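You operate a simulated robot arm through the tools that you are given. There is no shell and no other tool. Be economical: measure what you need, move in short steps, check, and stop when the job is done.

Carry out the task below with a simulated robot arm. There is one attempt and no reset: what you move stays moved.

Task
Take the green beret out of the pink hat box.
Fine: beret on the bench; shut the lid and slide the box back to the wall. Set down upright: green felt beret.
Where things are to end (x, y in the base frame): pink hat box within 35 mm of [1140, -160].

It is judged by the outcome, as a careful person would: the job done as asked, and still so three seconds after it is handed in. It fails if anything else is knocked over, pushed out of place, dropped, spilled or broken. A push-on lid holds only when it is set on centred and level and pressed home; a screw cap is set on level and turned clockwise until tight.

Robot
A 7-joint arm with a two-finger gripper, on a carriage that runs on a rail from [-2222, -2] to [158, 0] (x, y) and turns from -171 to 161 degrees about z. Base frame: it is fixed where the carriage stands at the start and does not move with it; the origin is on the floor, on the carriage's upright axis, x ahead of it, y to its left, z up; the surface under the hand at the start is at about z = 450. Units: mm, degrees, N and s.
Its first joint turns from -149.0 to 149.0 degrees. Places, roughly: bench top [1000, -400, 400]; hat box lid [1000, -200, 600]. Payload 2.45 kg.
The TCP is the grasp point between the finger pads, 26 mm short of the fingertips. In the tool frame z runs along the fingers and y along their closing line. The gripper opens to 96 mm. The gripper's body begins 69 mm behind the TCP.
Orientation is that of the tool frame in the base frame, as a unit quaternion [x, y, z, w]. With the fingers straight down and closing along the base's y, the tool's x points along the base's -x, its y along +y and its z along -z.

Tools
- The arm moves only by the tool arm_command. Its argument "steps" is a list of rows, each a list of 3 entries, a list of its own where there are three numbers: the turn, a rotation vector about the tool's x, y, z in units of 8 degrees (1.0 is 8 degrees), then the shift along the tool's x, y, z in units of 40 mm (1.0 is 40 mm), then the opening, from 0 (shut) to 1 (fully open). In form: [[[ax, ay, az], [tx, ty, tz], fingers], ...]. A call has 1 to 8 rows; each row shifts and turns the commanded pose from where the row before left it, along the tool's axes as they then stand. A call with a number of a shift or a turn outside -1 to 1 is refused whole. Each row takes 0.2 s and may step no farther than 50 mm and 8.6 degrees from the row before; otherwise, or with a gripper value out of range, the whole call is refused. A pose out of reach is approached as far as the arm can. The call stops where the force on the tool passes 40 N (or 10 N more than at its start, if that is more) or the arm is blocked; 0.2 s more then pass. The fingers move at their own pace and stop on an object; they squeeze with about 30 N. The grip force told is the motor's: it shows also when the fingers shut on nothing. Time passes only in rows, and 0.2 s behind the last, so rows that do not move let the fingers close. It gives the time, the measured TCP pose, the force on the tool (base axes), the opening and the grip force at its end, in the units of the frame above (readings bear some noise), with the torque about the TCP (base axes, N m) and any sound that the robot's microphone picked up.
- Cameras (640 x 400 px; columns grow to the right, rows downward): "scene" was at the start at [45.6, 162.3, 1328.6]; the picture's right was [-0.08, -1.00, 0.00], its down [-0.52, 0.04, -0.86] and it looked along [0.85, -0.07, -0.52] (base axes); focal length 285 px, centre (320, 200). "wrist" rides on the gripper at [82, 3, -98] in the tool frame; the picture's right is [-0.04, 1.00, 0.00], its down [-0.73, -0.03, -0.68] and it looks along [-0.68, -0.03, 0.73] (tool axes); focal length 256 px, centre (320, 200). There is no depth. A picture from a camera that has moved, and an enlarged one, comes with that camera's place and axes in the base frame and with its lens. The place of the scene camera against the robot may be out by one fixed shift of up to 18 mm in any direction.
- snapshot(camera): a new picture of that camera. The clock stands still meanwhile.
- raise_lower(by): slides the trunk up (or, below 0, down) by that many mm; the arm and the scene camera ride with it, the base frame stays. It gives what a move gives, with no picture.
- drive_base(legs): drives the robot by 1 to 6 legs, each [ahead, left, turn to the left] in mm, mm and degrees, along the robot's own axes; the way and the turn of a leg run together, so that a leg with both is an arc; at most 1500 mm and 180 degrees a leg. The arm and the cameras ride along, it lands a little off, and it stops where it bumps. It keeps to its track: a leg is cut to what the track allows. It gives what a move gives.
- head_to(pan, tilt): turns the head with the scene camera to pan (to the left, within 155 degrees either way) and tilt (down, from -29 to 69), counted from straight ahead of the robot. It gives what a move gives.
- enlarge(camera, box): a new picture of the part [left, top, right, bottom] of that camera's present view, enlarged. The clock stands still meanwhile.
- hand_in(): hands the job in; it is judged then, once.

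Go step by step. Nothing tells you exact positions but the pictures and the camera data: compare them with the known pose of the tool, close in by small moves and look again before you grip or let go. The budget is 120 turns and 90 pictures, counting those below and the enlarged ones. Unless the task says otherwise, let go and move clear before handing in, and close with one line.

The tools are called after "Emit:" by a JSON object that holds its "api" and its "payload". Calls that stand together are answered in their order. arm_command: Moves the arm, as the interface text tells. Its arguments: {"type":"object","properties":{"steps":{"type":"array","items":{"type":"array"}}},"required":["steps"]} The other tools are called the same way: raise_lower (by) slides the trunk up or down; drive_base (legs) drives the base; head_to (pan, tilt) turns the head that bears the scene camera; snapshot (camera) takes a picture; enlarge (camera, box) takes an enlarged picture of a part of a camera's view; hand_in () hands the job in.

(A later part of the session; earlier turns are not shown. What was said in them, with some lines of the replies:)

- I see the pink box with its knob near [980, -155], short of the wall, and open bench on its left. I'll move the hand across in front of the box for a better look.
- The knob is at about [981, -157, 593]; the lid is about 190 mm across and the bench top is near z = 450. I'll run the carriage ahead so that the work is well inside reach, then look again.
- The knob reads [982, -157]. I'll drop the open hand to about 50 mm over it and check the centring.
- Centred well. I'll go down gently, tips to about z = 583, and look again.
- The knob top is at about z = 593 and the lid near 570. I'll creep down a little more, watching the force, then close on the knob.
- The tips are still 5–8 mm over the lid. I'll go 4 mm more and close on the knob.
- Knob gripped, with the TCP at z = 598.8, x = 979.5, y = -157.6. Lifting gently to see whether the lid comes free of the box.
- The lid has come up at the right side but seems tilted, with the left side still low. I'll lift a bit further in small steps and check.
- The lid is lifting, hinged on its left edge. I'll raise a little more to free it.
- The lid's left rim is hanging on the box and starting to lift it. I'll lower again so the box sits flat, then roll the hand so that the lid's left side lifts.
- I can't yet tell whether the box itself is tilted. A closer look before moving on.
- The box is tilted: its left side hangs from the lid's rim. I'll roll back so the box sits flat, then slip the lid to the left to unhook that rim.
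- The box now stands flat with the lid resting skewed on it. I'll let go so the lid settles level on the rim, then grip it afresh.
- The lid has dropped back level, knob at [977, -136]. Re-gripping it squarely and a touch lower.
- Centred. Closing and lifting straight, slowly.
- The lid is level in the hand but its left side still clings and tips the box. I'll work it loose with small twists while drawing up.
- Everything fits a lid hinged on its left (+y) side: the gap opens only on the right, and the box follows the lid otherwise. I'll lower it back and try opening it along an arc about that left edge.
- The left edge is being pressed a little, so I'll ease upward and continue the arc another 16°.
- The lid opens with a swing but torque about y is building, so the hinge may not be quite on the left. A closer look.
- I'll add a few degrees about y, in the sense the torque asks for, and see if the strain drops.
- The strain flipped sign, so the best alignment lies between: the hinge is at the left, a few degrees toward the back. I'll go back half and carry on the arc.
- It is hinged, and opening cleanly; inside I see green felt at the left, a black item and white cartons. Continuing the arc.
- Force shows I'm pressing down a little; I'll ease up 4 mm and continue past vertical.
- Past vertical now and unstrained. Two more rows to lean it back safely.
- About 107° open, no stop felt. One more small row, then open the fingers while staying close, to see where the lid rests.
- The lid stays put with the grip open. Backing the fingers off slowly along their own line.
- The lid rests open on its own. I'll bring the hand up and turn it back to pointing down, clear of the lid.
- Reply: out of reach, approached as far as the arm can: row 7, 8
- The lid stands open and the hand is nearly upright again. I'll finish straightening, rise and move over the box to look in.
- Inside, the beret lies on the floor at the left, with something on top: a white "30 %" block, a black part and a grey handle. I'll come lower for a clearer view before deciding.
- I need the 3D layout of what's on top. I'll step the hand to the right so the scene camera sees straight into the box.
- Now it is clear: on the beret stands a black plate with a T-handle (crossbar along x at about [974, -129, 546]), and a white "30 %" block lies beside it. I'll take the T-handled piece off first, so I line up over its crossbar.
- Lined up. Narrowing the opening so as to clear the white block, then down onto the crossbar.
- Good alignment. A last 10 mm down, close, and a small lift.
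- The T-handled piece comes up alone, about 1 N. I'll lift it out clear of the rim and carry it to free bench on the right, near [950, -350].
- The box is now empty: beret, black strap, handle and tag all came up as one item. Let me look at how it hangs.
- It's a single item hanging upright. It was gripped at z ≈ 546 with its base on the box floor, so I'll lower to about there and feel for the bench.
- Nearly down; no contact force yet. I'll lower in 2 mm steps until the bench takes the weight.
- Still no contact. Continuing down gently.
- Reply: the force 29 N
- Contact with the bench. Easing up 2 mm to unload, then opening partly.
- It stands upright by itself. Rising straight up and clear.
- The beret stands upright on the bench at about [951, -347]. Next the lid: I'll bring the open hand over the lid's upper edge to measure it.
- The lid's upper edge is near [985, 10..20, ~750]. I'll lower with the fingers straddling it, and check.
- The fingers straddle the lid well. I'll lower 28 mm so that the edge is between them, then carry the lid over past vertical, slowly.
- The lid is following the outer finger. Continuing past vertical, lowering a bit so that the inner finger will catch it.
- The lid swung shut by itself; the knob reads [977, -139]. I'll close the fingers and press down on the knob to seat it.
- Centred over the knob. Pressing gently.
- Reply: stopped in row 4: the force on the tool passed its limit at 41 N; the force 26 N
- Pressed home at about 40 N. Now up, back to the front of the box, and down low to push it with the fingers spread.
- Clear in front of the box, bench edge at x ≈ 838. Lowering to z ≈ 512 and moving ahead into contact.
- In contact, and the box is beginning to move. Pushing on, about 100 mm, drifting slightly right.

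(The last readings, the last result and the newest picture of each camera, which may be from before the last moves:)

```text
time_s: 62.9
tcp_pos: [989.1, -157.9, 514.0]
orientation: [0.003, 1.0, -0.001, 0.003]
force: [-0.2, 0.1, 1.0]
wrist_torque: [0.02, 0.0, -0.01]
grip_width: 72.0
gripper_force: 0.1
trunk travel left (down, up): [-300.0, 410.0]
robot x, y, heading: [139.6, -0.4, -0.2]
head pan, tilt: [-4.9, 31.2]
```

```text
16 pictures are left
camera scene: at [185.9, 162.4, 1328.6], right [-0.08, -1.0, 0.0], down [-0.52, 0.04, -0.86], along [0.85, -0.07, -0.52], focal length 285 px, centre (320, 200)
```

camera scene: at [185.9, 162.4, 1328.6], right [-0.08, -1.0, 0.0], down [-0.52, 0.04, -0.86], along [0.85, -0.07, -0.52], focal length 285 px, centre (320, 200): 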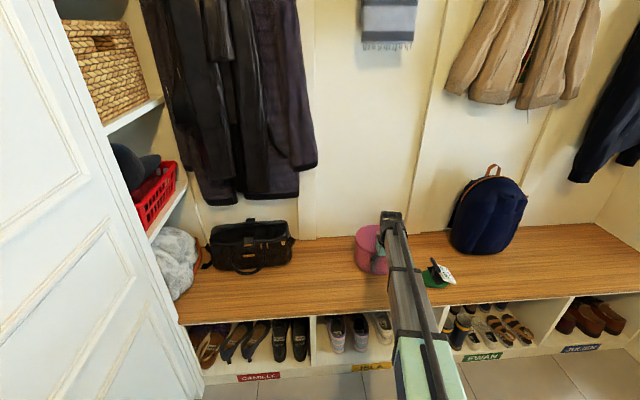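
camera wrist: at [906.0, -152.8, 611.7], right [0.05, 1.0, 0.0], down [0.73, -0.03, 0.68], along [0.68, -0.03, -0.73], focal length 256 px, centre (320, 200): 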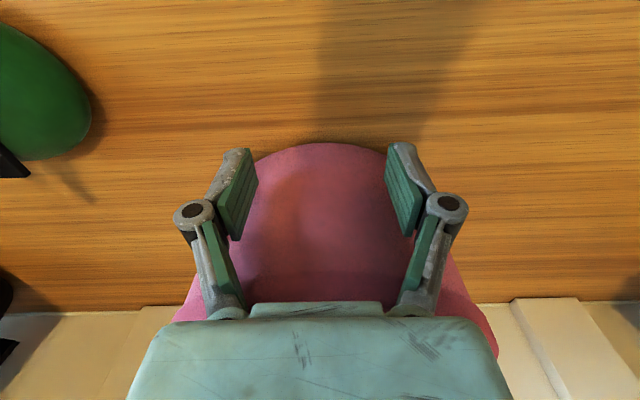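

The box front is at x ≈ 1001, so its centre is near 1088. About 50 mm more to go.

Emit:
{"api": "arm_command", "payload": {"steps": [[[0, 0, 0], [-0.32, -0.03, 0], 0.75], [[0, 0, 0], [-0.32, -0.02, 0], 0.75], [[0, 0, 0], [-0.32, 0, 0], 0.75], [[0, 0, 0], [-0.32, 0, 0], 0.75], [[0, 0, 0], [0, 0, 0], 0.75]]}}

Emit:
{"api": "arm_command", "payload": {"steps": [[[0, 0, 0], [0.6, 0, 0], 0.75], [[0, 0, 0], [1, 0, 0], 0.75], [[0, 0, 0], [0.5, 0, -1], 0.75], [[0, 0, 0], [0, 0, -1], 0.75], [[0, 0, 0], [0, 0, -1], 0.75], [[0, 0, 0], [0, 0, -1], 0.75], [[0, 0, 0], [0, 0, -1], 0.75], [[0, 0, 0], [0, 0, -1], 0.75]]}}

Emit:
{"api": "snapshot", "payload": {"camera": "wrist"}}

```text
time_s: 64.1
tcp_pos: [1038.9, -160.6, 512.5]
orientation: [0.003, 1.0, -0.001, 0.004]
force: [0.4, 0.5, -0.2]
wrist_torque: [-0.01, 0.03, -0.01]
grip_width: 71.8
gripper_force: 0.0
trunk travel left (down, up): [-300.0, 410.0]
robot x, y, heading: [141.5, 0.6, -0.0]
head pan, tilt: [-4.9, 31.2]
```

```text
time_s: 65.9
tcp_pos: [956.0, -156.6, 755.1]
orientation: [0.004, 1.0, -0.001, 0.003]
force: [0.4, -0.1, 0.2]
wrist_torque: [0.0, 0.0, 0.02]
grip_width: 72.0
gripper_force: 0.0
trunk travel left (down, up): [-300.0, 410.0]
robot x, y, heading: [140.4, -1.5, -0.0]
head pan, tilt: [-4.9, 31.2]
```

```text
15 pictures are left
camera wrist: at [873.7, -151.8, 853.3], right [0.05, 1.0, 0.0], down [0.73, -0.03, 0.68], along [0.68, -0.03, -0.73], focal length 256 px, centre (320, 200)
```

wrist: 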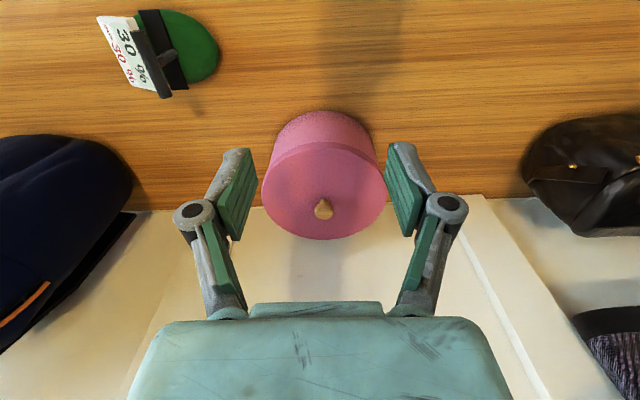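

The knob is now at about [1134, -159], on target. I'll lift the hand away and check the lid and everything else once more.

Emit:
{"api": "arm_command", "payload": {"steps": [[[0, 0, 0], [1, 0, -0.6], 0.75], [[0, 0, 0], [1, 0.6, -0.6], 0.75], [[0, 0, 0], [0.5, 1, 0], 0.75], [[0, 0, 0], [0, 1, 0], 0.75], [[0, 0, 0], [0, 1, 0], 0.75], [[0, 0, 0], [0, 1, 0], 0.75], [[0, 0, 0], [0, 1, 0], 0.75], [[0, 0, 0], [0, 1, 0], 0.75]]}}

Emit:
{"api": "snapshot", "payload": {"camera": "scene"}}

Emit:
{"api": "enlarge", "payload": {"camera": "scene", "box": [340, 205, 470, 300]}}

```text
refused: row 2 steps farther than a row can; nothing moved
```

```text
14 pictures are left
camera scene: at [186.1, 162.3, 1328.6], right [-0.08, -1.0, 0.0], down [-0.52, 0.04, -0.86], along [0.85, -0.07, -0.52], focal length 285 px, centre (320, 200)
```

scene: 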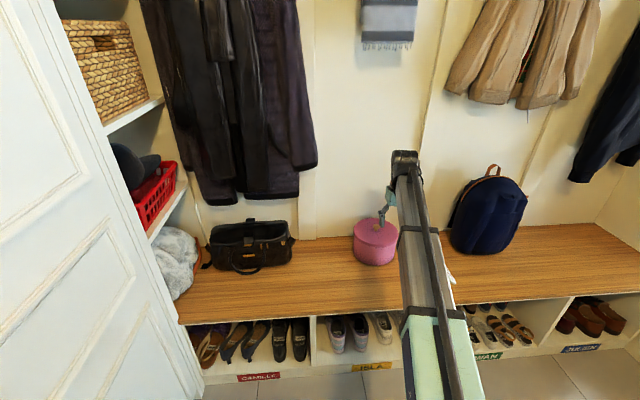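

```text
4.21 times, centred on (405, 252) of scene
camera zoom: at [186.1, 162.3, 1328.6], right [-0.08, -1.0, 0.0], down [-0.52, 0.04, -0.86], along [0.85, -0.07, -0.52], focal length 1202 px, centre (-38, -21)
```

zoom: 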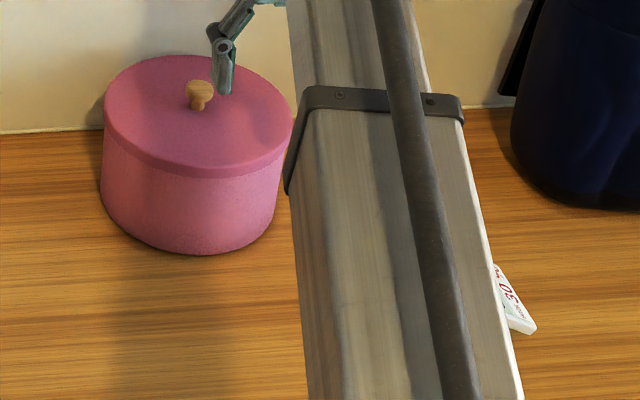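

The box stands shut and level near the wall, and the beret stands on the bench. I'll raise the hand well clear and take a last look.

Emit:
{"api": "arm_command", "payload": {"steps": [[[0, 0, 0], [0.5, 0, -0.9], 0.75], [[0, 0, 0], [0.5, 0.8, -0.5], 0.75], [[0, 0, 0], [0.5, 1, 0], 0.75], [[0, 0, 0], [0.5, 1, 0], 0.75], [[0, 0, 0], [0, 1, 0], 0.75], [[0, 0, 0], [0, 1, 0], 0.75], [[0, 0, 0], [0, 0, 0], 0.75]]}}

Emit:
{"api": "enlarge", "payload": {"camera": "scene", "box": [280, 190, 480, 315]}}

```text
time_s: 67.5
tcp_pos: [874.9, 35.8, 808.2]
orientation: [0.003, 1.0, -0.001, 0.004]
force: [-0.1, 0.1, -1.0]
wrist_torque: [-0.02, -0.03, 0.04]
grip_width: 72.1
gripper_force: 0.0
trunk travel left (down, up): [-300.0, 410.0]
robot x, y, heading: [139.7, 0.9, 0.0]
head pan, tilt: [-4.9, 31.2]
```

```text
3.20 times, centred on (380, 252) of scene
camera zoom: at [185.9, 162.4, 1328.7], right [-0.08, -1.0, 0.0], down [-0.52, 0.04, -0.86], along [0.85, -0.07, -0.52], focal length 913 px, centre (128, 32)
```

zoom: 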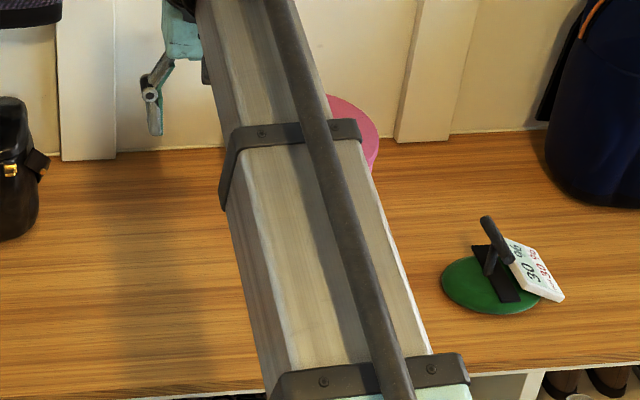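

The beret stands upright on the bench, the box is shut in its place by the wall, and the hand is clear. Handing in.

Emit:
{"api": "hand_in", "payload": {}}

```text
The job is handed in.
```

The green beret is out of the pink hat box and stands upright on the bench near [951, -347]. The lid is shut and pressed down, and the box is by the wall at about [1134, -159], within the 35 mm allowed.
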